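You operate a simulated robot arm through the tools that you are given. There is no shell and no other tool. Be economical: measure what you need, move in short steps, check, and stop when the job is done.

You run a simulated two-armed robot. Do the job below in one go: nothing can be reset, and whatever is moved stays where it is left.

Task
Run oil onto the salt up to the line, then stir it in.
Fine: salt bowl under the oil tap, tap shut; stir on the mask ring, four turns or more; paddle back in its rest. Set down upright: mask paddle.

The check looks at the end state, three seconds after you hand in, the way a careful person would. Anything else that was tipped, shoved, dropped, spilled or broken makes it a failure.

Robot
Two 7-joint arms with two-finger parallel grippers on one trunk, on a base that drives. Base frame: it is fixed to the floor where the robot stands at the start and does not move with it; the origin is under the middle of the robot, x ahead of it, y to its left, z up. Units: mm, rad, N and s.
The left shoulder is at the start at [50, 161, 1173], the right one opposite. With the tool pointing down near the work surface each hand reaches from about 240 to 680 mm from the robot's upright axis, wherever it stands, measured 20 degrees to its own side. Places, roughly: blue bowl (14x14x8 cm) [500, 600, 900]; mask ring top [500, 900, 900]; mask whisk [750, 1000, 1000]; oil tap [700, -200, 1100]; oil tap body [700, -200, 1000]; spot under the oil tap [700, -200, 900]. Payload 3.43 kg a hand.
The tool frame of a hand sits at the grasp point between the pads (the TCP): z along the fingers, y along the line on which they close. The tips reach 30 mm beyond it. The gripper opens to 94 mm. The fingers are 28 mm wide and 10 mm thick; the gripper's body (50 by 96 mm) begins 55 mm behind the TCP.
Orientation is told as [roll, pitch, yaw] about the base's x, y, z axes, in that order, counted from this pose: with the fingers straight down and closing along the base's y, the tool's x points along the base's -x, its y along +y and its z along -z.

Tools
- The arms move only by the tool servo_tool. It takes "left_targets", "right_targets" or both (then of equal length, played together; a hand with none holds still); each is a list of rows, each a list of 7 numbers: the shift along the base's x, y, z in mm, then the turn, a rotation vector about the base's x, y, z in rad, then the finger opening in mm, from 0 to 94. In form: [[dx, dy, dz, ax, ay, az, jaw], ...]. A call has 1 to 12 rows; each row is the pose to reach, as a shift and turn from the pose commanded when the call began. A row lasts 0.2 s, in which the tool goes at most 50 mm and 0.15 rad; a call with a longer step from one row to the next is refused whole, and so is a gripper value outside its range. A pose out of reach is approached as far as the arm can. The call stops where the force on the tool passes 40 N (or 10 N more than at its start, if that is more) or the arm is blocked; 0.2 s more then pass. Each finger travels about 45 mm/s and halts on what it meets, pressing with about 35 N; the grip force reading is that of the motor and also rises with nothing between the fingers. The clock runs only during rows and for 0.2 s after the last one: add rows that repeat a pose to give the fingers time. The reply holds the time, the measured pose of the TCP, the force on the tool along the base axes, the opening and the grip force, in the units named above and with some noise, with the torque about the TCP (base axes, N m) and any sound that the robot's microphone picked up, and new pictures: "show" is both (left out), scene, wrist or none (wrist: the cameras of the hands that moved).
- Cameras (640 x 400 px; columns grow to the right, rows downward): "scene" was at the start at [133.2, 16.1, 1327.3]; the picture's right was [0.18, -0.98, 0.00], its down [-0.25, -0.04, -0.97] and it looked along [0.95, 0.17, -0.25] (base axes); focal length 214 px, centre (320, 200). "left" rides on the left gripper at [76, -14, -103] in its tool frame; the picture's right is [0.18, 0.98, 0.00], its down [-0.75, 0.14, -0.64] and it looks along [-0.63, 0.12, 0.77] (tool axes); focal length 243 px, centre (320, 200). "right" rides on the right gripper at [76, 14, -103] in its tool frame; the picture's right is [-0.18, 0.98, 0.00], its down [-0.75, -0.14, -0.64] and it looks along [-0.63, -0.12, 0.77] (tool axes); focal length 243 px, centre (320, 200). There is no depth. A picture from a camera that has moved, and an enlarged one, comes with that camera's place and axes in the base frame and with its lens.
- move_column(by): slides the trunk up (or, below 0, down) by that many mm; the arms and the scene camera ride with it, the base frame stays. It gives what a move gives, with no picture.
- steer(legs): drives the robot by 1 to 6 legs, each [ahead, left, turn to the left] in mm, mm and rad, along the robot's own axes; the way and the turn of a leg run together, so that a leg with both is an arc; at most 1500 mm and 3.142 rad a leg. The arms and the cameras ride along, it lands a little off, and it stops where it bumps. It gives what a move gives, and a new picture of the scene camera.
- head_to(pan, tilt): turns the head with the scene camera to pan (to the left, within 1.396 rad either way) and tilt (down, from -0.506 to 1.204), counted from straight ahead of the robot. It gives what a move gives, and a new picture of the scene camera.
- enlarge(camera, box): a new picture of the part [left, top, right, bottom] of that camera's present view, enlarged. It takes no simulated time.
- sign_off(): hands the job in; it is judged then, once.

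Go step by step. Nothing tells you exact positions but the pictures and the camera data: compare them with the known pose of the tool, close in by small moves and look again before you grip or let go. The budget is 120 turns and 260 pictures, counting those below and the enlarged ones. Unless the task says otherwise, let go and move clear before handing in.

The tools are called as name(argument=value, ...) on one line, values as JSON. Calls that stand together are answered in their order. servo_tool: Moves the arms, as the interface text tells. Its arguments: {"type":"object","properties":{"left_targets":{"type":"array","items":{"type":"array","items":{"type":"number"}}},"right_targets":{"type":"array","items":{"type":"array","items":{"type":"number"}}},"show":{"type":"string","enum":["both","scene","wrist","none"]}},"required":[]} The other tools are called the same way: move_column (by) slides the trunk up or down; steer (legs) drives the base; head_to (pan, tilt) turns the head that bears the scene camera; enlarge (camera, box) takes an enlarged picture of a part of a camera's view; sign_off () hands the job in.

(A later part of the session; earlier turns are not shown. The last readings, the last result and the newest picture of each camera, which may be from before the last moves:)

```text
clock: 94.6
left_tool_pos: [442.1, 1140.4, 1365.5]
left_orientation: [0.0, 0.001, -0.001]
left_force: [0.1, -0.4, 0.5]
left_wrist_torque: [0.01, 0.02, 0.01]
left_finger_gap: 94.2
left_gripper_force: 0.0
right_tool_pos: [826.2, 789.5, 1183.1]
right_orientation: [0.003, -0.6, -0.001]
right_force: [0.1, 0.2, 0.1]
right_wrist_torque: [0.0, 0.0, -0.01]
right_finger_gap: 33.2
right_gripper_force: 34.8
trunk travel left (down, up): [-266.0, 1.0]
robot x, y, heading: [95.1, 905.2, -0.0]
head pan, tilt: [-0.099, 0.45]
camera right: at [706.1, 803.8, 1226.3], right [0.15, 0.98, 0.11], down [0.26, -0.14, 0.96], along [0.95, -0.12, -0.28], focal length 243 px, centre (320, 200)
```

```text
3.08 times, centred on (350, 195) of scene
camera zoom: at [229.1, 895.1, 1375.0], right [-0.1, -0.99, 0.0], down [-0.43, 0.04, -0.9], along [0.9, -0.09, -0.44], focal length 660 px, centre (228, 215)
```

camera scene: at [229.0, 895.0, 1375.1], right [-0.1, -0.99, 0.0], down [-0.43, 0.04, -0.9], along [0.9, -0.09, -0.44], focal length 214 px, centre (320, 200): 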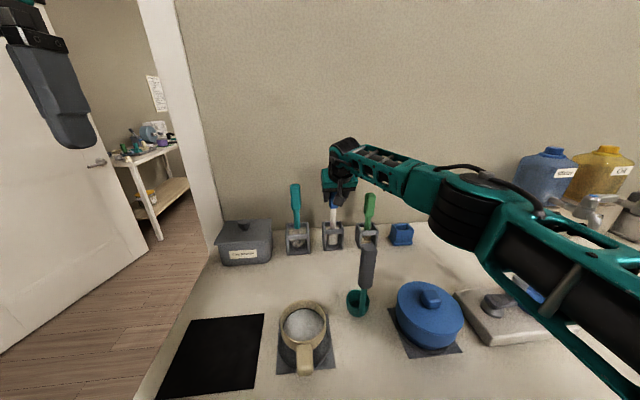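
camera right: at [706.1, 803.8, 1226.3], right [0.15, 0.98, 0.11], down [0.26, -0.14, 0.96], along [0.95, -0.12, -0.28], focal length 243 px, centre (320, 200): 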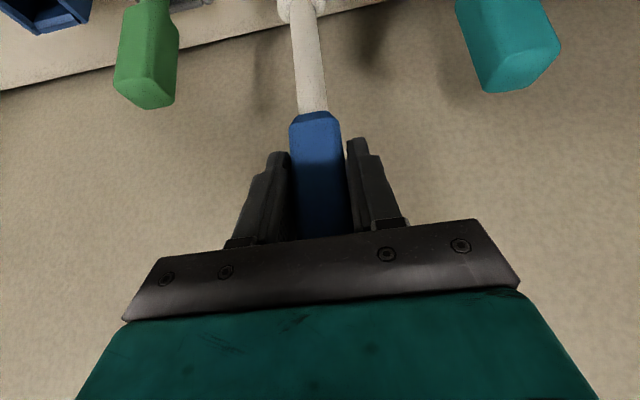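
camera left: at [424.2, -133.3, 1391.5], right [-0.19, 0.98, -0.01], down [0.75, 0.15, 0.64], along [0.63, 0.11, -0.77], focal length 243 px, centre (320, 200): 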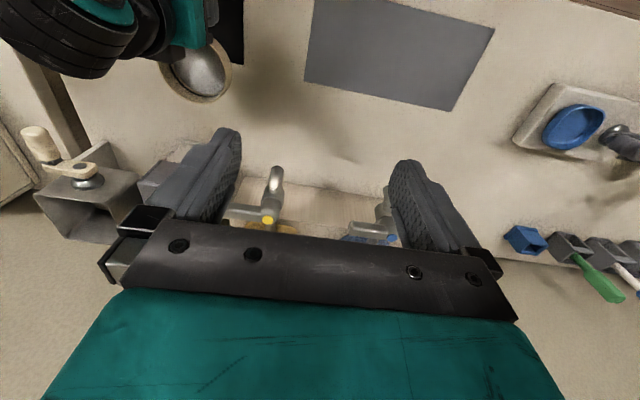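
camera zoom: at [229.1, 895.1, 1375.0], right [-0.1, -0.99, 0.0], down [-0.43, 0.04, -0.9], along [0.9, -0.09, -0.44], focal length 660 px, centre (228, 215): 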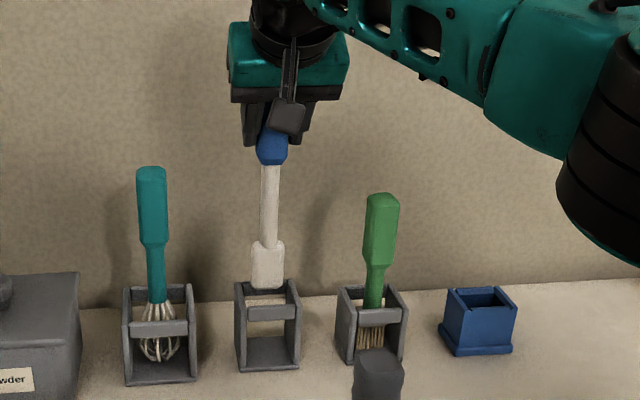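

The paddle is out, tip about 197 mm below the grip point. I'll lift fully clear and reverse the base 130 mm.

servo_tool(right_targets=[[0, 0, 20, 0, 0, 0, 15], [0, 0, 38, 0, 0, 0, 15]], show="none")

steer(legs=[[-130, 0, 0]])

servo_tool(right_targets=[[0, 30, 0, 0, 0, 0, 15], [0, 65, 0, 0, 0, 0, 15], [-5, 95, 0, 0, 0, 0, 15], [-25, 108, 0, 0, 0, 0, 15], [-60, 110, 0, 0, 0, 0, 15], [-100, 110, 0, 0, 0, 0, 15], [-140, 110, 0, 0, 0, 0, 15], [-165, 110, 0, 0, 0, 0, 15], [-175, 110, 0, 0, 0, 0, 15]])

```text
clock: 95.2
left_tool_pos: [442.4, 1141.6, 1364.4]
left_orientation: [0.0, 0.002, 0.0]
left_force: [0.0, -0.3, -0.6]
left_wrist_torque: [0.0, -0.01, 0.02]
left_finger_gap: 94.0
left_gripper_force: 0.1
right_tool_pos: [824.7, 789.5, 1221.4]
right_orientation: [0.002, -0.602, -0.001]
right_force: [0.2, 0.0, -1.2]
right_wrist_torque: [0.01, 0.02, 0.04]
right_finger_gap: 33.5
right_gripper_force: 34.0
trunk travel left (down, up): [-266.0, 1.0]
robot x, y, heading: [97.0, 907.1, -0.004]
head pan, tilt: [-0.099, 0.45]
```

```text
clock: 96.5
left_tool_pos: [310.3, 1139.3, 1364.1]
left_orientation: [0.002, 0.003, -0.004]
left_force: [-1.7, -1.4, -0.4]
left_wrist_torque: [0.05, -0.04, -0.03]
left_finger_gap: 94.1
left_gripper_force: 0.1
right_tool_pos: [692.8, 788.8, 1222.1]
right_orientation: [0.004, -0.603, 0.0]
right_force: [-0.4, 0.8, -0.8]
right_wrist_torque: [0.05, 0.0, -0.03]
right_finger_gap: 33.4
right_gripper_force: 34.9
trunk travel left (down, up): [-266.0, 1.0]
robot x, y, heading: [-35.4, 905.4, -0.003]
head pan, tilt: [-0.099, 0.45]
camera scene: at [97.1, 895.6, 1375.1], right [-0.1, -0.99, 0.0], down [-0.43, 0.04, -0.9], along [0.9, -0.09, -0.43], focal length 214 px, centre (320, 200)
```

scene: 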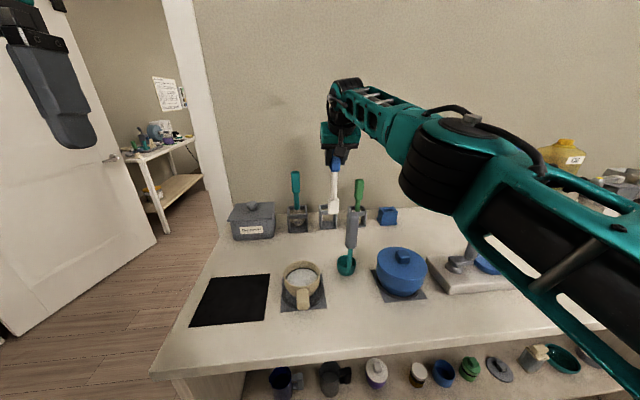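

```text
clock: 98.5
left_tool_pos: [312.3, 1140.3, 1364.7]
left_orientation: [0.001, 0.001, 0.0]
left_force: [-0.2, -0.1, 0.0]
left_wrist_torque: [0.02, -0.02, -0.04]
left_finger_gap: 93.8
left_gripper_force: 0.2
right_tool_pos: [663.5, 898.5, 1218.9]
right_orientation: [0.002, -0.601, -0.001]
right_force: [-0.8, 0.8, -1.3]
right_wrist_torque: [0.02, 0.0, -0.02]
right_finger_gap: 33.5
right_gripper_force: 34.5
right hand out of reach, approached as far as the arm can: row 1, 2, 3, 4, 5, 6, 7, 8, 9
trunk travel left (down, up): [-266.0, 1.0]
robot x, y, heading: [-32.0, 905.6, -0.002]
head pan, tilt: [-0.099, 0.45]
camera scene: at [98.0, 895.5, 1375.0], right [-0.1, -0.99, 0.0], down [-0.43, 0.04, -0.9], along [0.9, -0.09, -0.44], focal length 214 px, centre (320, 200)
camera right: at [543.0, 912.0, 1261.2], right [0.15, 0.98, 0.11], down [0.26, -0.14, 0.96], along [0.95, -0.12, -0.28], focal length 243 px, centre (320, 200)
```

scene: 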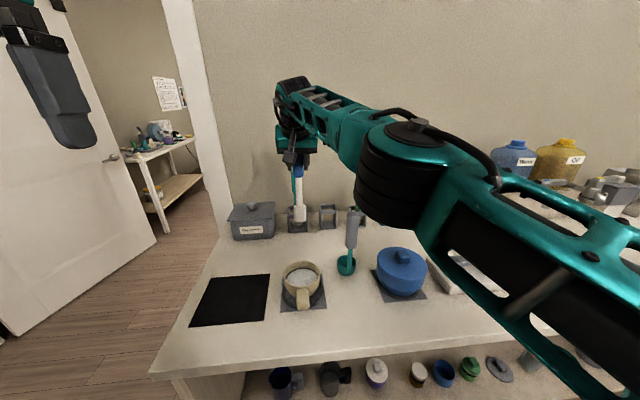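
right: 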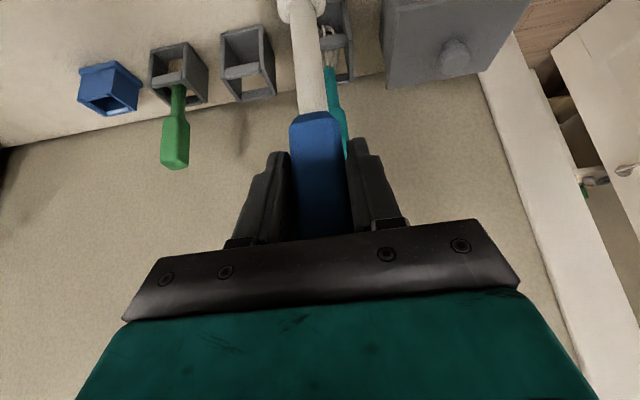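

The arm can't fold closer at this height, so I'll reverse the base instead; the tip (z≈1022) passes above the bowl rim.

steer(legs=[[-148, 0, 0]])

head_to(pan=0.0, tilt=0.45)

enlarge(camera="scene", box=[270, 130, 390, 290])

enlarge(camera="right", box=[200, 0, 440, 240])

```text
clock: 99.9
left_tool_pos: [164.8, 1141.0, 1364.7]
left_orientation: [-0.001, 0.001, 0.0]
left_force: [-0.4, -0.5, 1.3]
left_wrist_torque: [-0.02, 0.03, 0.0]
left_finger_gap: 94.3
left_gripper_force: 0.1
right_tool_pos: [516.1, 896.5, 1220.1]
right_orientation: [0.003, -0.602, -0.003]
right_force: [-0.6, 0.5, -0.2]
right_wrist_torque: [-0.01, -0.01, 0.0]
right_finger_gap: 33.3
right_gripper_force: 35.2
trunk travel left (down, up): [-266.0, 1.0]
robot x, y, heading: [-181.8, 906.1, -0.001]
head pan, tilt: [-0.099, 0.45]
camera scene: at [-49.4, 896.1, 1375.1], right [-0.1, -0.99, 0.0], down [-0.43, 0.05, -0.9], along [0.9, -0.09, -0.43], focal length 214 px, centre (320, 200)
```

scene: 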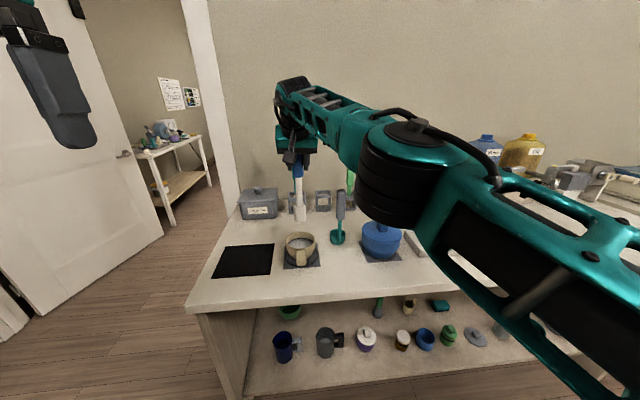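

```text
clock: 100.5
left_tool_pos: [165.1, 1141.1, 1364.1]
left_orientation: [-0.001, 0.002, -0.002]
left_force: [0.4, -0.2, -0.5]
left_wrist_torque: [0.02, 0.03, -0.01]
left_finger_gap: 94.0
left_gripper_force: 0.2
right_tool_pos: [516.3, 897.0, 1219.2]
right_orientation: [0.003, -0.6, -0.001]
right_force: [-1.1, -0.3, -1.5]
right_wrist_torque: [-0.01, -0.03, -0.03]
right_finger_gap: 33.1
right_gripper_force: 34.9
trunk travel left (down, up): [-266.0, 1.0]
robot x, y, heading: [-179.1, 907.2, -0.005]
head pan, tilt: [0.0, 0.45]
camera scene: at [-47.9, 905.2, 1375.0], right [-0.01, -1.0, 0.0], down [-0.44, 0.0, -0.9], along [0.9, 0.0, -0.44], focal length 214 px, centre (320, 200)
```

scene: 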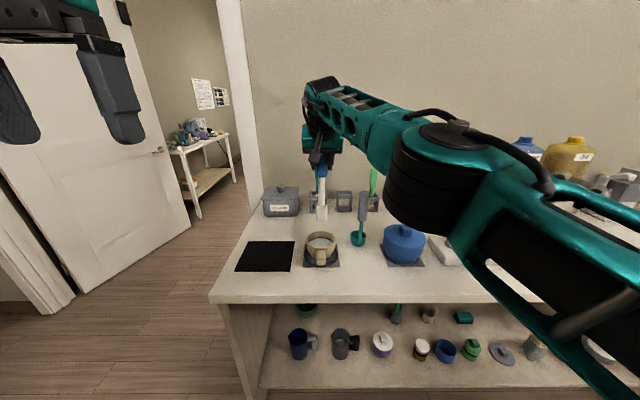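

```text
2.50 times, centred on (330, 210) of scene
camera zoom: at [-47.9, 905.2, 1375.0], right [-0.01, -1.0, 0.0], down [-0.44, 0.0, -0.9], along [0.9, 0.0, -0.44], focal length 536 px, centre (295, 175)
```

zoom: 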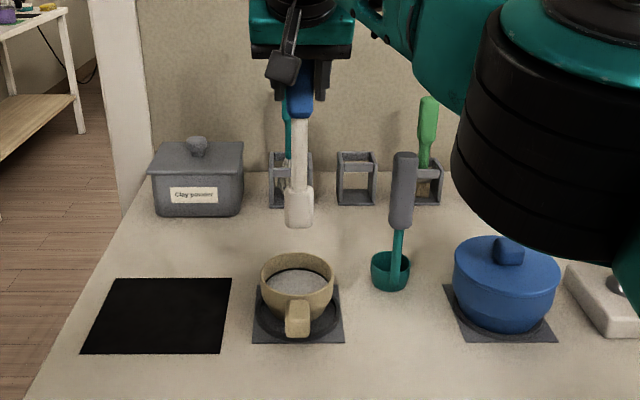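

```text
1.67 times, centred on (320, 120) of right
camera zoom: at [396.6, 912.0, 1261.0], right [0.15, 0.98, 0.11], down [0.26, -0.14, 0.96], along [0.95, -0.12, -0.28], focal length 404 px, centre (320, 333)
```

zoom: 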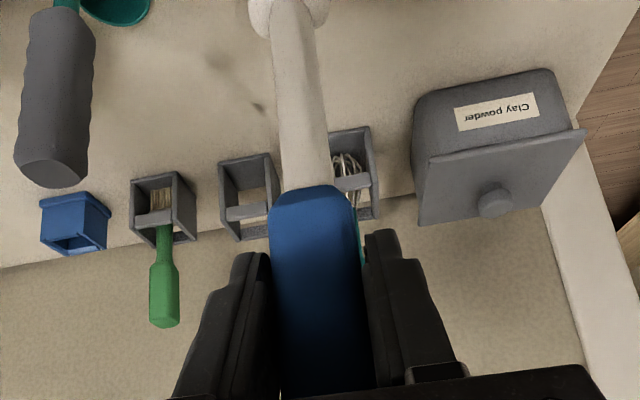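

Tip is nearly above the bowl's centre. Lowering halfway and checking alignment.

servo_tool(right_targets=[[-2, 1, -15, 0, 0, 0, 15], [-4, 2, -30, 0, 0, 0, 15], [-4, 2, -45, 0, 0, 0, 15], [-4, 2, -50, 0, 0, 0, 15]], show="none")

enlarge(camera="scene", box=[280, 160, 360, 280])

enlarge(camera="right", box=[200, 0, 440, 240])

```text
clock: 101.5
left_tool_pos: [166.7, 1141.5, 1364.0]
left_orientation: [-0.002, 0.001, -0.003]
left_force: [0.7, -1.2, 0.2]
left_wrist_torque: [-0.03, -0.02, -0.01]
left_finger_gap: 94.0
left_gripper_force: 0.1
right_tool_pos: [511.6, 899.4, 1169.6]
right_orientation: [0.003, -0.6, -0.001]
right_force: [-0.6, 0.3, -1.5]
right_wrist_torque: [0.04, 0.02, 0.0]
right_finger_gap: 33.3
right_gripper_force: 34.5
right hand out of reach, approached as far as the arm can: row 1
trunk travel left (down, up): [-266.0, 1.0]
robot x, y, heading: [-182.9, 908.1, -0.007]
head pan, tilt: [0.0, 0.45]
```

```text
3.33 times, centred on (320, 220) of scene
camera zoom: at [-48.1, 905.3, 1375.1], right [-0.01, -1.0, 0.0], down [-0.44, 0.0, -0.9], along [0.9, 0.0, -0.44], focal length 715 px, centre (320, 133)
```

zoom: 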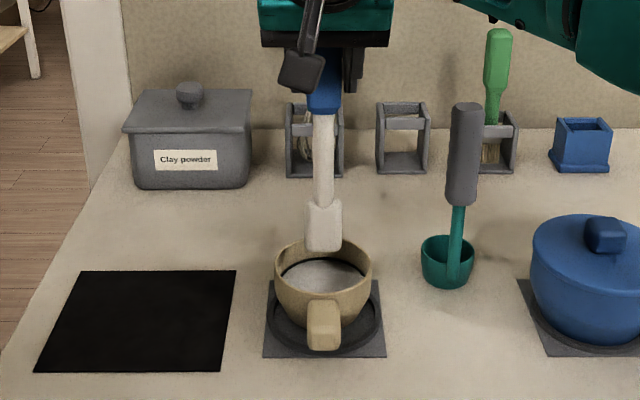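

```text
1.67 times, centred on (320, 120) of right
camera zoom: at [391.8, 914.3, 1210.8], right [0.15, 0.98, 0.11], down [0.26, -0.14, 0.96], along [0.95, -0.12, -0.28], focal length 404 px, centre (320, 333)
```

zoom: 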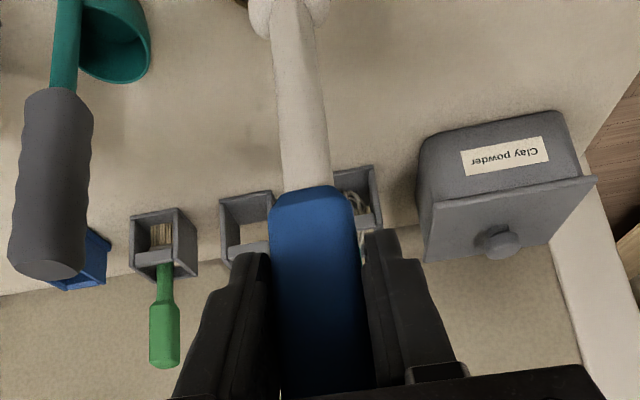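

Aligned. Lowering the blade into the salt and oil.

servo_tool(right_targets=[[-1, 0, -12, 0, 0, 0, 15], [-2, 0, -24, 0, 0, 0, 15], [-2, 0, -34, 0, 0, 0, 15], [-2, 0, -40, 0, 0, 0, 15]], show="none")

enlarge(camera="scene", box=[290, 200, 350, 275])

```text
clock: 102.5
left_tool_pos: [165.9, 1141.4, 1364.1]
left_orientation: [-0.001, 0.003, -0.001]
left_force: [0.4, 0.0, 0.0]
left_wrist_torque: [0.03, 0.01, -0.02]
left_finger_gap: 94.3
left_gripper_force: 0.0
right_tool_pos: [509.6, 899.8, 1127.3]
right_orientation: [0.005, -0.601, -0.001]
right_force: [1.1, 0.2, -0.8]
right_wrist_torque: [0.0, 0.04, 0.01]
right_finger_gap: 33.3
right_gripper_force: 34.5
trunk travel left (down, up): [-266.0, 1.0]
robot x, y, heading: [-180.0, 902.4, -0.005]
head pan, tilt: [0.0, 0.45]
```

```text
5.33 times, centred on (320, 238) of scene
camera zoom: at [-48.0, 905.3, 1375.0], right [-0.01, -1.0, 0.0], down [-0.44, 0.0, -0.9], along [0.9, 0.0, -0.44], focal length 1144 px, centre (320, 0)
```

zoom: 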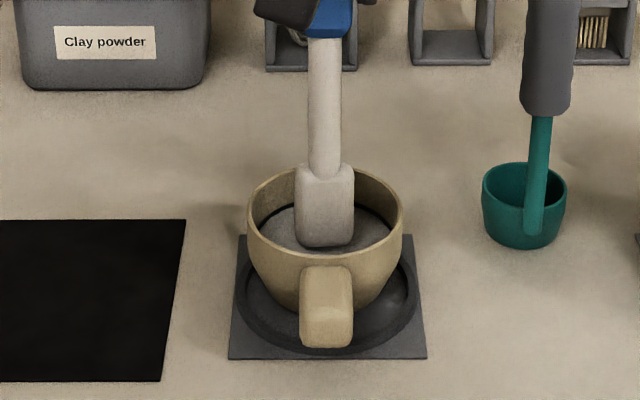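

servo_tool(right_targets=[[0, 0, -5, 0, 0, 0, 15], [0, 0, -10, 0, 0, 0, 15], [0, 0, -10, 0, 0, 0, 15]], show="none")

enlarge(camera="scene", box=[305, 220, 340, 260])

```text
clock: 103.3
left_tool_pos: [166.3, 1141.6, 1364.1]
left_orientation: [0.0, 0.002, -0.001]
left_force: [-1.1, 0.6, 0.1]
left_wrist_torque: [-0.05, -0.01, -0.04]
left_finger_gap: 93.9
left_gripper_force: 0.0
right_tool_pos: [509.4, 899.1, 1118.9]
right_orientation: [0.003, -0.601, -0.001]
right_force: [0.0, 0.6, -1.1]
right_wrist_torque: [0.02, 0.0, -0.01]
right_finger_gap: 33.5
right_gripper_force: 35.4
trunk travel left (down, up): [-266.0, 1.0]
robot x, y, heading: [-179.2, 906.9, -0.009]
head pan, tilt: [0.0, 0.45]
```

```text
10.00 times, centred on (322, 240) of scene
camera zoom: at [-48.1, 905.2, 1375.0], right [-0.01, -1.0, 0.0], down [-0.44, 0.0, -0.9], along [0.9, 0.0, -0.44], focal length 2145 px, centre (295, -200)
```

zoom: 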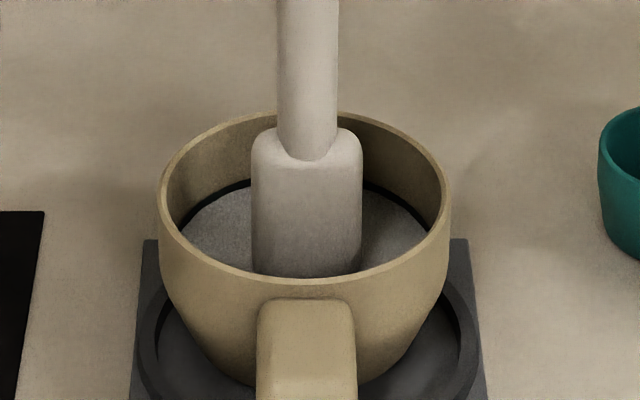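

servo_tool(right_targets=[[5, 0, 0, 0, 0, 0, 15], [10, 0, -2, 0, 0, 0, 15], [10, 0, -2, 0, 0, 0, 15]], show="none")

enlarge(camera="scene", box=[305, 220, 340, 260])

```text
clock: 104.2
left_tool_pos: [165.2, 1141.3, 1364.5]
left_orientation: [0.002, 0.002, -0.002]
left_force: [0.4, -0.4, 0.5]
left_wrist_torque: [0.02, 0.02, -0.01]
left_finger_gap: 93.8
left_gripper_force: 0.0
right_tool_pos: [520.4, 898.7, 1117.5]
right_orientation: [0.004, -0.6, -0.002]
right_force: [-0.3, 0.2, -0.5]
right_wrist_torque: [0.01, 0.01, -0.01]
right_finger_gap: 33.2
right_gripper_force: 35.1
trunk travel left (down, up): [-266.0, 1.0]
robot x, y, heading: [-180.9, 906.6, -0.007]
head pan, tilt: [0.0, 0.45]
```

```text
10.00 times, centred on (322, 240) of scene
camera zoom: at [-48.1, 905.2, 1375.1], right [-0.01, -1.0, 0.0], down [-0.44, 0.0, -0.9], along [0.9, 0.0, -0.44], focal length 2145 px, centre (295, -200)
```

zoom: 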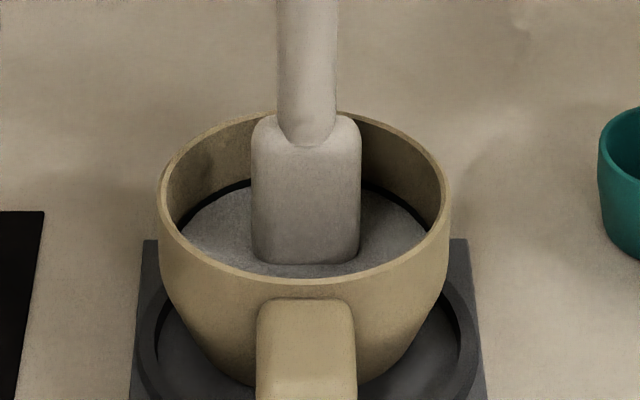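

Blade dips only a few mm; I'll centre it 5 mm more and go 10 mm deeper.

servo_tool(right_targets=[[5, 0, -4, 0, 0, 0, 15], [5, 0, -8, 0, 0, 0, 15], [5, 0, -11, 0, 0, 0, 15]], show="none")

enlarge(camera="scene", box=[305, 220, 340, 260])

```text
clock: 105.0
left_tool_pos: [165.2, 1141.7, 1364.9]
left_orientation: [0.001, 0.0, -0.003]
left_force: [0.1, 0.2, 0.0]
left_wrist_torque: [0.03, 0.0, 0.02]
left_finger_gap: 94.2
left_gripper_force: 0.1
right_tool_pos: [524.9, 899.0, 1106.2]
right_orientation: [0.004, -0.602, -0.002]
right_force: [-0.8, 0.0, -0.6]
right_wrist_torque: [0.01, 0.04, 0.03]
right_finger_gap: 33.5
right_gripper_force: 34.9
trunk travel left (down, up): [-266.0, 1.0]
robot x, y, heading: [-178.9, 910.7, 0.002]
head pan, tilt: [0.0, 0.45]
```

```text
10.00 times, centred on (322, 240) of scene
camera zoom: at [-48.0, 905.3, 1375.0], right [-0.01, -1.0, 0.0], down [-0.44, 0.0, -0.9], along [0.9, 0.0, -0.44], focal length 2145 px, centre (295, -200)
```

zoom: 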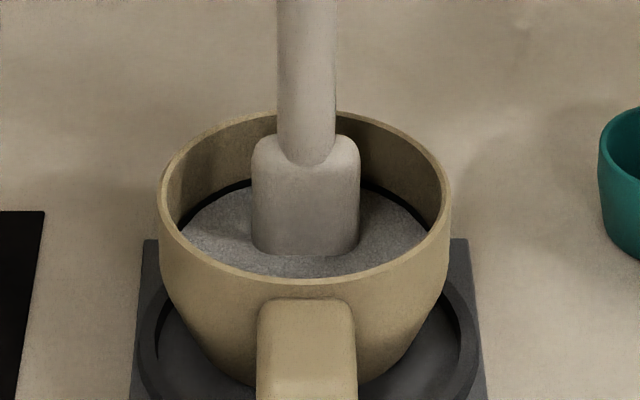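

Blade is about 14 mm deep, clear of the walls. Stirring in a 12 mm radius circle.

servo_tool(right_targets=[[16, 0, 0, 0, 0, 0, 15], [10, 10.4, 0, 0, 0, 0, 15], [-2, 10.4, 0, 0, 0, 0, 15], [-8, 0, 0, 0, 0, 0, 15], [-2, -10.4, 0, 0, 0, 0, 15], [10, -10.4, 0, 0, 0, 0, 15], [16, 0, 0, 0, 0, 0, 15], [10, 10.4, 0, 0, 0, 0, 15], [-2, 10.4, 0, 0, 0, 0, 15], [-8, 0, 0, 0, 0, 0, 15], [-2, -10.4, 0, 0, 0, 0, 15], [10, -10.4, 0, 0, 0, 0, 15]], show="none")

enlarge(camera="scene", box=[305, 220, 340, 260])

```text
clock: 107.5
left_tool_pos: [164.6, 1142.3, 1364.0]
left_orientation: [0.0, 0.002, -0.001]
left_force: [0.2, 0.4, 0.7]
left_wrist_torque: [-0.01, 0.01, 0.0]
left_finger_gap: 94.0
left_gripper_force: 0.0
right_tool_pos: [534.7, 891.1, 1104.7]
right_orientation: [0.003, -0.598, -0.001]
right_force: [-2.9, 1.5, 0.6]
right_wrist_torque: [0.28, 0.52, -0.01]
right_finger_gap: 33.3
right_gripper_force: 35.3
right hand out of reach, approached as far as the arm can: row 1, 2, 7, 8
trunk travel left (down, up): [-266.0, 1.0]
robot x, y, heading: [-186.8, 906.9, -0.01]
head pan, tilt: [0.0, 0.45]
```

```text
10.00 times, centred on (322, 240) of scene
camera zoom: at [-48.7, 906.3, 1375.1], right [0.0, -1.0, 0.0], down [-0.43, 0.0, -0.9], along [0.9, 0.0, -0.43], focal length 2145 px, centre (295, -200)
```

zoom: 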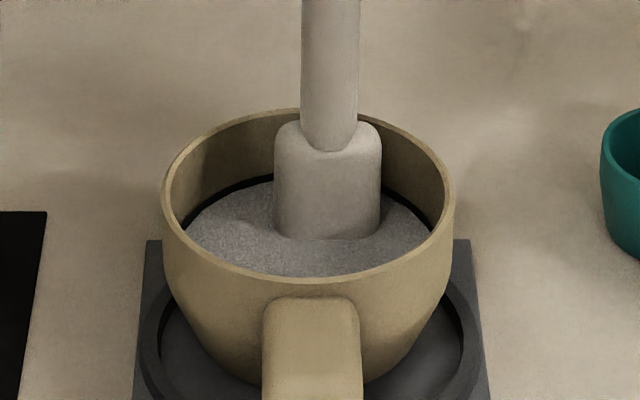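

Slight wall contact on the far right, so I'll shift the circle 3 mm back, shrink to 11 mm, raise 2 mm, and do two more turns.

servo_tool(right_targets=[[-2, 10.4, 2, 0, 0, 0, 15], [-7.5, 19.9, 2, 0, 0, 0, 15], [-18.5, 19.9, 2, 0, 0, 0, 15], [-24, 10.4, 2, 0, 0, 0, 15], [-18.5, 0.9, 2, 0, 0, 0, 15], [-7.5, 0.9, 2, 0, 0, 0, 15], [-2, 10.4, 2, 0, 0, 0, 15], [-7.5, 19.9, 2, 0, 0, 0, 15], [-18.5, 19.9, 2, 0, 0, 0, 15], [-24, 10.4, 2, 0, 0, 0, 15], [-18.5, 0.9, 2, 0, 0, 0, 15], [-7.5, 0.9, 2, 0, 0, 0, 15]], show="none")

enlarge(camera="scene", box=[305, 220, 340, 260])

```text
clock: 110.2
left_tool_pos: [166.5, 1142.2, 1363.9]
left_orientation: [0.001, 0.001, -0.003]
left_force: [-0.9, 0.4, 0.3]
left_wrist_torque: [0.02, 0.03, -0.02]
left_finger_gap: 94.0
left_gripper_force: 0.0
right_tool_pos: [526.8, 889.9, 1107.4]
right_orientation: [0.003, -0.6, -0.001]
right_force: [-0.6, 0.0, -0.5]
right_wrist_torque: [0.03, 0.03, -0.01]
right_finger_gap: 33.4
right_gripper_force: 35.2
trunk travel left (down, up): [-266.0, 1.0]
robot x, y, heading: [-179.6, 903.8, -0.006]
head pan, tilt: [0.0, 0.45]
```

```text
10.00 times, centred on (322, 240) of scene
camera zoom: at [-48.0, 905.7, 1375.0], right [0.0, -1.0, 0.0], down [-0.44, 0.0, -0.9], along [0.9, 0.0, -0.44], focal length 2145 px, centre (295, -200)
```

zoom: 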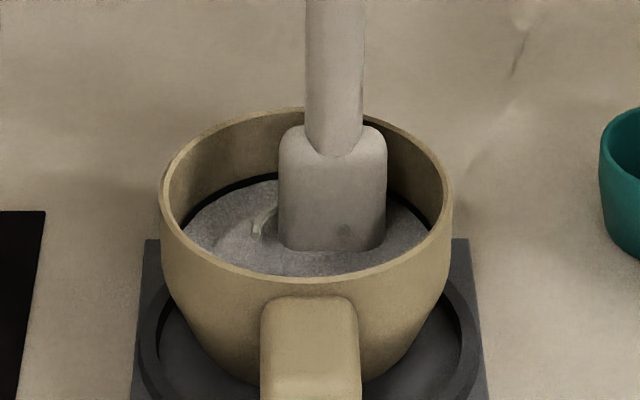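

servo_tool(right_targets=[[5.5, 9.5, 0, 0, 0, 0, 15], [0, 19, 0, 0, 0, 0, 15], [-11, 19, 0, 0, 0, 0, 15], [-16.5, 9.5, 0, 0, 0, 0, 15], [-11, 0, 0, 0, 0, 0, 15], [0, 0, 0, 0, 0, 0, 15], [5.5, 9.5, 0, 0, 0, 0, 15], [0, 19, 0, 0, 0, 0, 15], [-11, 19, 0, 0, 0, 0, 15], [-16.5, 9.5, 0, 0, 0, 0, 15], [-11, 0, 0, 0, 0, 0, 15], [0, 0, 0, 0, 0, 0, 15]], show="none")

servo_tool(right_targets=[[5.5, 9.5, 0, 0, 0, 0, 15], [0, 19, 0, 0, 0, 0, 15], [-11, 19, 0, 0, 0, 0, 15], [-16.5, 9.5, 0, 0, 0, 0, 15], [-11, 0, 0, 0, 0, 0, 15], [0, 0, 0, 0, 0, 0, 15], [5.5, 9.5, 0, 0, 0, 0, 15], [0, 19, 0, 0, 0, 0, 15], [-11, 19, 0, 0, 0, 0, 15], [-16.5, 9.5, 0, 0, 0, 0, 15], [-11, 0, 0, 0, 0, 0, 15], [0, 0, 0, 0, 0, 0, 15]], show="none")

enlarge(camera="scene", box=[305, 220, 340, 260])

```text
clock: 112.8
left_tool_pos: [165.5, 1141.5, 1365.0]
left_orientation: [-0.001, 0.001, -0.001]
left_force: [-0.4, -0.6, 0.0]
left_wrist_torque: [-0.04, -0.04, -0.03]
left_finger_gap: 93.9
left_gripper_force: 0.1
right_tool_pos: [528.5, 890.4, 1107.2]
right_orientation: [0.003, -0.601, -0.002]
right_force: [-0.3, -0.4, -0.5]
right_wrist_torque: [-0.03, -0.01, -0.02]
right_finger_gap: 33.5
right_gripper_force: 34.8
trunk travel left (down, up): [-266.0, 1.0]
robot x, y, heading: [-182.4, 912.0, -0.003]
head pan, tilt: [0.0, 0.45]
```

```text
clock: 115.3
left_tool_pos: [166.1, 1141.3, 1364.1]
left_orientation: [0.001, 0.004, -0.002]
left_force: [0.3, -0.4, -0.1]
left_wrist_torque: [0.0, -0.01, 0.0]
left_finger_gap: 94.1
left_gripper_force: 0.1
right_tool_pos: [527.0, 890.5, 1107.7]
right_orientation: [0.004, -0.6, -0.001]
right_force: [0.3, 0.4, -1.0]
right_wrist_torque: [-0.03, 0.0, 0.04]
right_finger_gap: 33.3
right_gripper_force: 35.7
trunk travel left (down, up): [-266.0, 1.0]
robot x, y, heading: [-181.0, 904.1, -0.002]
head pan, tilt: [0.0, 0.45]
```

```text
10.00 times, centred on (322, 240) of scene
camera zoom: at [-48.0, 905.7, 1375.0], right [0.0, -1.0, 0.0], down [-0.44, 0.0, -0.9], along [0.9, 0.0, -0.44], focal length 2145 px, centre (295, -200)
```

zoom: 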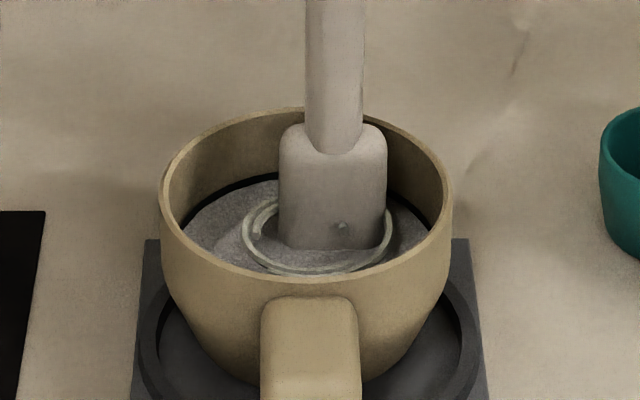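

A swirl is showing. Two more turns for margin, then centre and lift.

servo_tool(right_targets=[[5.5, 9.5, 0, 0, 0, 0, 15], [0, 19, 0, 0, 0, 0, 15], [-11, 19, 0, 0, 0, 0, 15], [-16.5, 9.5, 0, 0, 0, 0, 15], [-11, 0, 0, 0, 0, 0, 15], [0, 0, 0, 0, 0, 0, 15], [5.5, 9.5, 0, 0, 0, 0, 15], [0, 19, 0, 0, 0, 0, 15], [-11, 19, 0, 0, 0, 0, 15], [-16.5, 9.5, 0, 0, 0, 0, 15], [-11, 0, 0, 0, 0, 0, 15], [0, 0, 0, 0, 0, 0, 15]], show="none")

servo_tool(right_targets=[[-5, 9, 0, 0, 0, 0, 15], [-5, 9, 10, 0, 0, 0, 15], [-5, 9, 22, 0, 0, 0, 15], [-5, 9, 34, 0, 0, 0, 15], [-5, 9, 34, 0, 0, 0, 15], [-5, 9, 34, 0, 0, 0, 15], [-5, 9, 34, 0, 0, 0, 15], [-5, 9, 34, 0, 0, 0, 15], [-5, 9, 34, 0, 0, 0, 15], [-5, 9, 34, 0, 0, 0, 15]], show="none")

enlarge(camera="scene", box=[305, 220, 340, 260])

```text
clock: 118.0
left_tool_pos: [165.8, 1140.7, 1363.4]
left_orientation: [0.002, 0.002, -0.001]
left_force: [0.2, 0.1, 0.4]
left_wrist_torque: [0.01, 0.02, 0.0]
left_finger_gap: 93.9
left_gripper_force: 0.0
right_tool_pos: [527.4, 890.7, 1107.8]
right_orientation: [0.001, -0.6, -0.001]
right_force: [0.2, -0.2, -0.7]
right_wrist_torque: [0.03, -0.01, 0.02]
right_finger_gap: 33.4
right_gripper_force: 34.7
trunk travel left (down, up): [-266.0, 1.0]
robot x, y, heading: [-183.2, 907.0, -0.002]
head pan, tilt: [0.0, 0.45]
```

```text
clock: 120.2
left_tool_pos: [166.2, 1142.1, 1364.6]
left_orientation: [0.001, 0.001, -0.001]
left_force: [0.1, -0.3, -0.7]
left_wrist_torque: [0.01, -0.02, -0.02]
left_finger_gap: 94.1
left_gripper_force: 0.0
right_tool_pos: [522.0, 898.0, 1142.3]
right_orientation: [0.003, -0.599, -0.002]
right_force: [-0.3, -0.2, -0.7]
right_wrist_torque: [0.0, 0.0, 0.0]
right_finger_gap: 33.1
right_gripper_force: 34.9
trunk travel left (down, up): [-266.0, 1.0]
robot x, y, heading: [-179.8, 907.4, -0.006]
head pan, tilt: [0.0, 0.45]
```

```text
10.00 times, centred on (322, 240) of scene
camera zoom: at [-48.1, 905.2, 1375.0], right [-0.01, -1.0, 0.0], down [-0.44, 0.0, -0.9], along [0.9, 0.0, -0.44], focal length 2145 px, centre (295, -200)
```

zoom: 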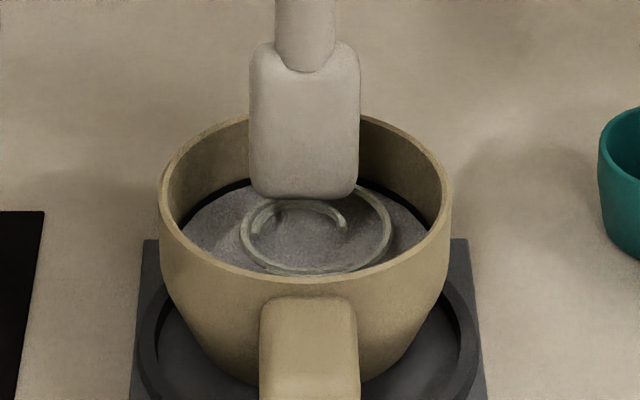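

The surface shows a swirl trail of about one and a half rings; extra turns do no harm, so I'll stir several more to be certain.

servo_tool(right_targets=[[0, 0, -12, 0, 0, 0, 15], [0, 0, -24, 0, 0, 0, 15], [11, 0, -34, 0, 0, 0, 15], [6, 10.4, -34, 0, 0, 0, 15], [-6, 10.4, -34, 0, 0, 0, 15], [-12, 0, -34, 0, 0, 0, 15], [-6, -10.4, -34, 0, 0, 0, 15], [6, -10.4, -34, 0, 0, 0, 15], [12, 0, -34, 0, 0, 0, 15], [6, 10.4, -34, 0, 0, 0, 15], [-6, 10.4, -34, 0, 0, 0, 15], [-12, 0, -34, 0, 0, 0, 15]], show="none")

servo_tool(right_targets=[[6, -10.4, 0, 0, 0, 0, 15], [18, -10.4, 0, 0, 0, 0, 15], [24, 0, 0, 0, 0, 0, 15], [18, 10.4, 0, 0, 0, 0, 15], [6, 10.4, 0, 0, 0, 0, 15], [0, 0, 0, 0, 0, 0, 15], [6, -10.4, 0, 0, 0, 0, 15], [18, -10.4, 0, 0, 0, 0, 15], [24, 0, 0, 0, 0, 0, 15], [18, 10.4, 0, 0, 0, 0, 15], [6, 10.4, 0, 0, 0, 0, 15], [0, 0, 0, 0, 0, 0, 15]], show="none")

servo_tool(right_targets=[[6, -10.4, 0, 0, 0, 0, 15], [18, -10.4, 0, 0, 0, 0, 15], [24, 0, 0, 0, 0, 0, 15], [18, 10.4, 0, 0, 0, 0, 15], [6, 10.4, 0, 0, 0, 0, 15], [0, 0, 0, 0, 0, 0, 15], [6, -10.4, 0, 0, 0, 0, 15], [18, -10.4, 0, 0, 0, 0, 15], [24, 0, 0, 0, 0, 0, 15], [18, 10.4, 0, 0, 0, 0, 15], [6, 10.4, 0, 0, 0, 0, 15], [0, 0, 0, 0, 0, 0, 15]], show="none")

servo_tool(right_targets=[[12, 0, 0, 0, 0, 0, 15], [12, 0, 12, 0, 0, 0, 15], [12, 0, 24, 0, 0, 0, 15], [12, 0, 36, 0, 0, 0, 15], [12, 0, 36, 0, 0, 0, 15], [12, 0, 36, 0, 0, 0, 15]], show="none")

enlarge(camera="scene", box=[305, 220, 340, 260])

```text
clock: 122.8
left_tool_pos: [166.5, 1141.4, 1364.4]
left_orientation: [0.002, 0.002, -0.001]
left_force: [0.2, 0.8, 0.5]
left_wrist_torque: [0.0, -0.01, 0.01]
left_finger_gap: 94.0
left_gripper_force: 0.0
right_tool_pos: [509.7, 898.1, 1106.8]
right_orientation: [0.004, -0.599, -0.002]
right_force: [0.8, 0.1, -1.0]
right_wrist_torque: [0.03, 0.0, 0.0]
right_finger_gap: 33.4
right_gripper_force: 35.0
right hand out of reach, approached as far as the arm can: row 5
trunk travel left (down, up): [-266.0, 1.0]
robot x, y, heading: [-186.2, 906.7, -0.005]
head pan, tilt: [0.0, 0.45]
```

```text
clock: 125.3
left_tool_pos: [166.3, 1141.3, 1365.5]
left_orientation: [-0.001, 0.002, -0.002]
left_force: [0.8, -0.1, -0.1]
left_wrist_torque: [0.02, 0.0, 0.01]
left_finger_gap: 94.0
left_gripper_force: 0.1
right_tool_pos: [511.3, 899.5, 1107.8]
right_orientation: [0.005, -0.601, -0.001]
right_force: [0.0, 0.4, -1.3]
right_wrist_torque: [0.04, 0.01, 0.01]
right_finger_gap: 33.4
right_gripper_force: 35.3
right hand out of reach, approached as far as the arm can: row 3, 5, 9
trunk travel left (down, up): [-266.0, 1.0]
robot x, y, heading: [-181.6, 906.7, -0.006]
head pan, tilt: [0.0, 0.45]
```

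```text
clock: 128.0
left_tool_pos: [165.8, 1141.4, 1365.1]
left_orientation: [0.0, 0.001, -0.002]
left_force: [-1.1, -0.5, -0.1]
left_wrist_torque: [0.01, 0.01, -0.03]
left_finger_gap: 94.0
left_gripper_force: 0.0
right_tool_pos: [511.6, 899.4, 1109.0]
right_orientation: [0.003, -0.599, 0.0]
right_force: [0.4, -0.1, -0.6]
right_wrist_torque: [0.02, 0.03, 0.01]
right_finger_gap: 33.4
right_gripper_force: 34.9
right hand out of reach, approached as far as the arm can: row 3, 9
trunk travel left (down, up): [-266.0, 1.0]
robot x, y, heading: [-181.7, 907.7, -0.008]
head pan, tilt: [0.0, 0.45]
```

```text
clock: 129.3
left_tool_pos: [166.4, 1141.7, 1364.3]
left_orientation: [0.0, 0.001, -0.001]
left_force: [0.5, -0.7, 0.3]
left_wrist_torque: [-0.02, -0.01, -0.01]
left_finger_gap: 93.9
left_gripper_force: 0.1
right_tool_pos: [522.8, 899.0, 1144.0]
right_orientation: [0.003, -0.601, -0.001]
right_force: [-0.1, 0.1, -0.9]
right_wrist_torque: [0.0, 0.0, -0.01]
right_finger_gap: 33.4
right_gripper_force: 34.8
trunk travel left (down, up): [-266.0, 1.0]
robot x, y, heading: [-185.2, 908.6, -0.005]
head pan, tilt: [0.0, 0.45]
```

```text
10.00 times, centred on (322, 240) of scene
camera zoom: at [-48.1, 905.2, 1375.1], right [-0.01, -1.0, 0.0], down [-0.44, 0.0, -0.9], along [0.9, 0.0, -0.44], focal length 2145 px, centre (295, -200)
```

zoom: 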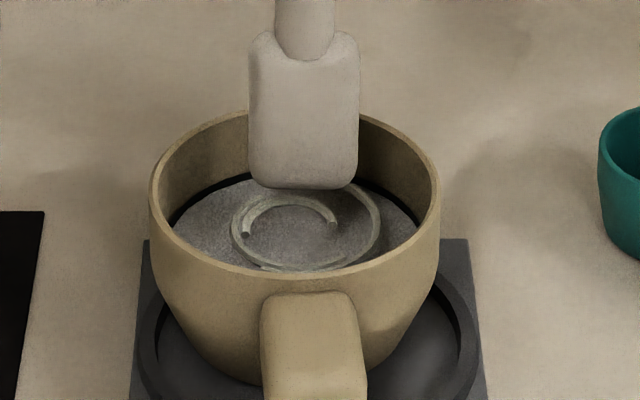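

The swirl pattern is unchanged and complete, so stirring is done; the bowl is still within its ring. Now lift and drive the paddle back toward its rest.

servo_tool(right_targets=[[-5, 0, 25, 0, 0, 0, 15], [-10, 0, 50, 0, 0, 0, 15], [-15, 0, 75, 0, 0, 0, 15], [-15, 0, 75, 0, 0, 0, 15]], show="none")

steer(legs=[[150, 0, 0]])

servo_tool(right_targets=[[5, -30, 0, 0, 0, 0, 15], [10, -65, 0, 0, 0, 0, 15], [10, -95, 0, 0, 0, 0, 15], [10, -110, 0, 0, 0, 0, 15], [10, -110, 0, 0, 0, 0, 15]], show="wrist")

```text
clock: 130.3
left_tool_pos: [166.1, 1142.1, 1363.6]
left_orientation: [0.001, 0.002, -0.001]
left_force: [0.0, 0.6, -0.3]
left_wrist_torque: [-0.02, -0.01, 0.0]
left_finger_gap: 94.2
left_gripper_force: 0.0
right_tool_pos: [509.7, 897.7, 1220.2]
right_orientation: [0.002, -0.6, 0.001]
right_force: [-0.3, -0.2, -0.8]
right_wrist_torque: [0.05, 0.01, 0.0]
right_finger_gap: 33.5
right_gripper_force: 35.0
trunk travel left (down, up): [-266.0, 1.0]
robot x, y, heading: [-181.6, 906.9, -0.005]
head pan, tilt: [0.0, 0.45]
```

```text
clock: 131.7
left_tool_pos: [316.3, 1140.0, 1364.9]
left_orientation: [0.0, 0.004, -0.006]
left_force: [0.5, -0.3, -0.4]
left_wrist_torque: [0.0, 0.04, 0.0]
left_finger_gap: 94.0
left_gripper_force: 0.1
right_tool_pos: [658.9, 895.4, 1218.3]
right_orientation: [0.002, -0.6, -0.002]
right_force: [-0.8, 0.4, -1.3]
right_wrist_torque: [0.02, 0.07, 0.02]
right_finger_gap: 33.1
right_gripper_force: 35.3
trunk travel left (down, up): [-266.0, 1.0]
robot x, y, heading: [-36.4, 900.7, -0.009]
head pan, tilt: [0.0, 0.45]
camera scene: at [102.4, 904.0, 1374.9], right [-0.01, -1.0, 0.0], down [-0.44, 0.0, -0.9], along [0.9, -0.01, -0.44], focal length 214 px, centre (320, 200)
```

scene: 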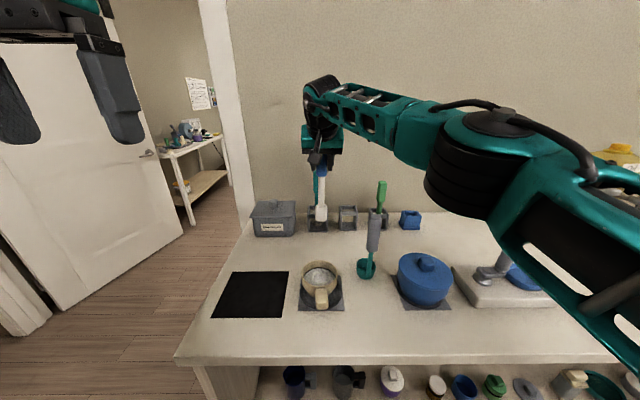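

```text
clock: 132.9
left_tool_pos: [315.6, 1139.1, 1364.7]
left_orientation: [0.0, 0.003, -0.005]
left_force: [0.3, 0.0, -0.2]
left_wrist_torque: [-0.01, 0.03, -0.01]
left_finger_gap: 93.9
left_gripper_force: 0.0
right_tool_pos: [668.8, 786.3, 1221.7]
right_orientation: [0.004, -0.601, -0.004]
right_force: [0.1, 0.0, -1.5]
right_wrist_torque: [0.01, -0.02, 0.02]
right_finger_gap: 33.2
right_gripper_force: 35.5
trunk travel left (down, up): [-266.0, 1.0]
robot x, y, heading: [-31.8, 902.8, -0.011]
head pan, tilt: [0.0, 0.45]
camera right: at [548.1, 800.6, 1263.0], right [0.15, 0.98, 0.11], down [0.26, -0.14, 0.96], along [0.95, -0.12, -0.28], focal length 243 px, centre (320, 200)
```

right: 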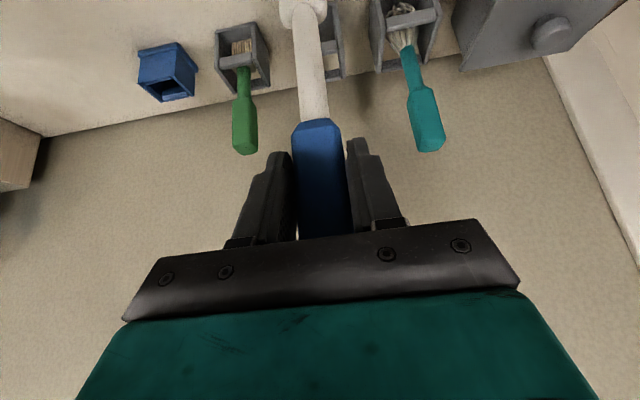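

The paddle seems to have pitched slightly in the grip (bottom ~0.1 rad forward, ~5 mm up). I'll drive forward and compare it with the rest before correcting.

steer(legs=[[133, 0, 0]])

head_to(pan=-0.1, tilt=0.45)

enlarge(camera="scene", box=[280, 130, 420, 260])

enlarge(camera="right", box=[200, 0, 440, 240])

```text
clock: 134.2
left_tool_pos: [447.3, 1137.9, 1364.2]
left_orientation: [-0.001, 0.001, -0.006]
left_force: [0.4, 1.0, 0.3]
left_wrist_torque: [-0.02, 0.01, 0.01]
left_finger_gap: 93.9
left_gripper_force: 0.0
right_tool_pos: [800.3, 783.6, 1220.7]
right_orientation: [0.003, -0.601, -0.005]
right_force: [0.5, 0.2, -1.4]
right_wrist_torque: [0.02, 0.01, 0.01]
right_finger_gap: 33.4
right_gripper_force: 35.0
trunk travel left (down, up): [-266.0, 1.0]
robot x, y, heading: [97.3, 903.9, -0.007]
head pan, tilt: [0.0, 0.45]
camera scene: at [233.9, 902.6, 1374.9], right [-0.01, -1.0, 0.0], down [-0.44, 0.0, -0.9], along [0.9, -0.01, -0.44], focal length 214 px, centre (320, 200)
```

scene: 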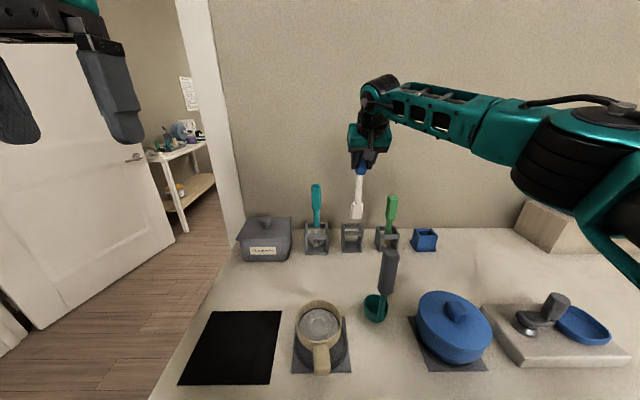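

```text
clock: 134.9
left_tool_pos: [446.5, 1137.1, 1364.5]
left_orientation: [0.001, 0.003, -0.008]
left_force: [0.6, 0.5, -0.5]
left_wrist_torque: [0.03, -0.01, -0.02]
left_finger_gap: 94.1
left_gripper_force: 0.1
right_tool_pos: [798.9, 782.0, 1219.8]
right_orientation: [0.004, -0.6, -0.006]
right_force: [0.4, -0.4, -1.1]
right_wrist_torque: [-0.03, -0.02, -0.03]
right_finger_gap: 33.1
right_gripper_force: 34.8
trunk travel left (down, up): [-266.0, 1.0]
robot x, y, heading: [100.2, 904.3, -0.009]
head pan, tilt: [-0.099, 0.45]
camera scene: at [232.3, 893.5, 1375.1], right [-0.11, -0.99, 0.0], down [-0.43, 0.05, -0.9], along [0.9, -0.1, -0.44], focal length 214 px, centre (320, 200)
```

scene: 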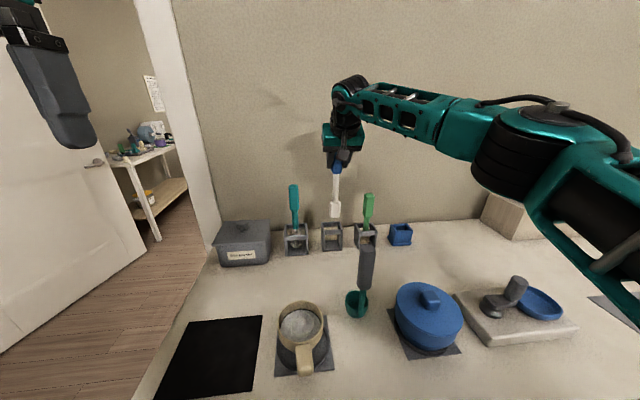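

```text
3.08 times, centred on (350, 195) of scene
camera zoom: at [232.3, 893.5, 1375.1], right [-0.11, -0.99, 0.0], down [-0.43, 0.05, -0.9], along [0.9, -0.1, -0.44], focal length 660 px, centre (228, 215)
```

zoom: 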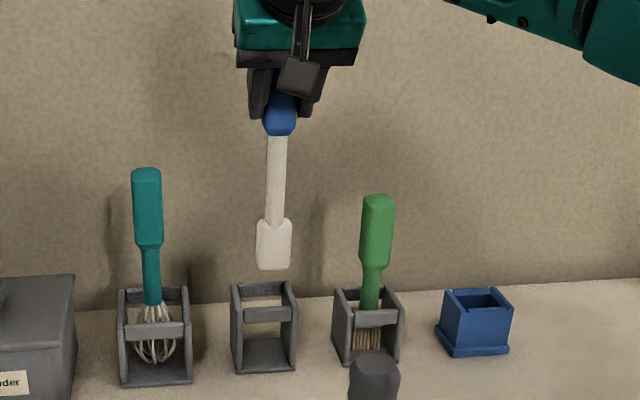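

```text
1.67 times, centred on (320, 120) of right
camera zoom: at [679.2, 798.3, 1263.1], right [0.16, 0.98, 0.11], down [0.26, -0.14, 0.96], along [0.95, -0.12, -0.28], focal length 404 px, centre (320, 333)
```

zoom: 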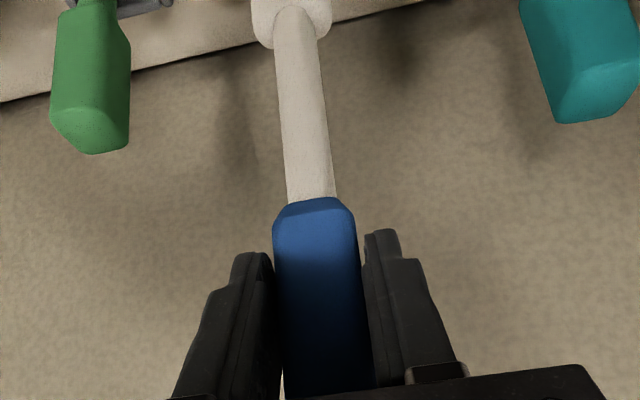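

servo_tool(right_targets=[[10, 3, 0, 0, 0.03, 0.003, 15], [20, 6, -5, 0, 0.06, 0.006, 15], [27, 8, -12, 0, 0.06, 0.006, 15], [27, 8, -15, 0, 0.06, 0.006, 15]], show="none")

enlarge(camera="scene", box=[280, 130, 420, 260])

enlarge(camera="right", box=[200, 0, 440, 240])

```text
clock: 135.9
left_tool_pos: [447.4, 1137.1, 1365.5]
left_orientation: [0.001, 0.002, -0.006]
left_force: [0.1, 0.0, 0.1]
left_wrist_torque: [-0.02, -0.01, -0.01]
left_finger_gap: 93.9
left_gripper_force: 0.1
right_tool_pos: [818.5, 790.2, 1207.9]
right_orientation: [0.003, -0.54, 0.002]
right_force: [-0.7, -0.9, -0.8]
right_wrist_torque: [0.01, -0.02, -0.02]
right_finger_gap: 33.5
right_gripper_force: 35.0
right hand out of reach, approached as far as the arm can: row 2, 3, 4
trunk travel left (down, up): [-266.0, 1.0]
robot x, y, heading: [101.9, 907.1, -0.009]
head pan, tilt: [-0.099, 0.45]
```

```text
3.08 times, centred on (350, 195) of scene
camera zoom: at [232.3, 893.4, 1375.1], right [-0.11, -0.99, 0.0], down [-0.43, 0.05, -0.9], along [0.9, -0.1, -0.44], focal length 660 px, centre (228, 215)
```

zoom: 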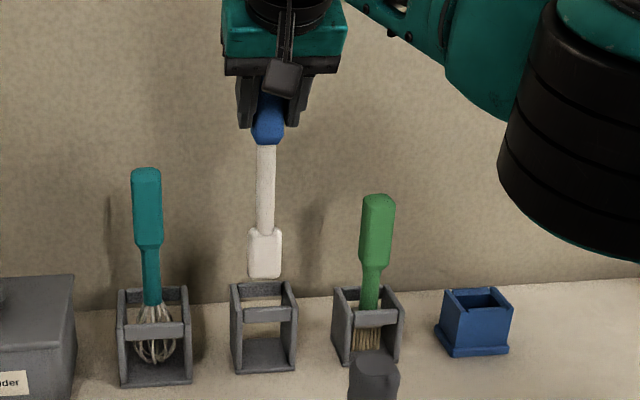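

```text
1.67 times, centred on (320, 120) of right
camera zoom: at [701.2, 804.7, 1256.1], right [0.16, 0.98, 0.1], down [0.32, -0.14, 0.94], along [0.94, -0.12, -0.33], focal length 404 px, centre (320, 333)
```

zoom: 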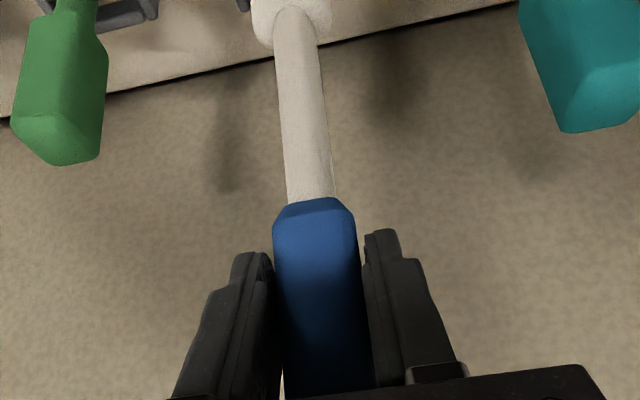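

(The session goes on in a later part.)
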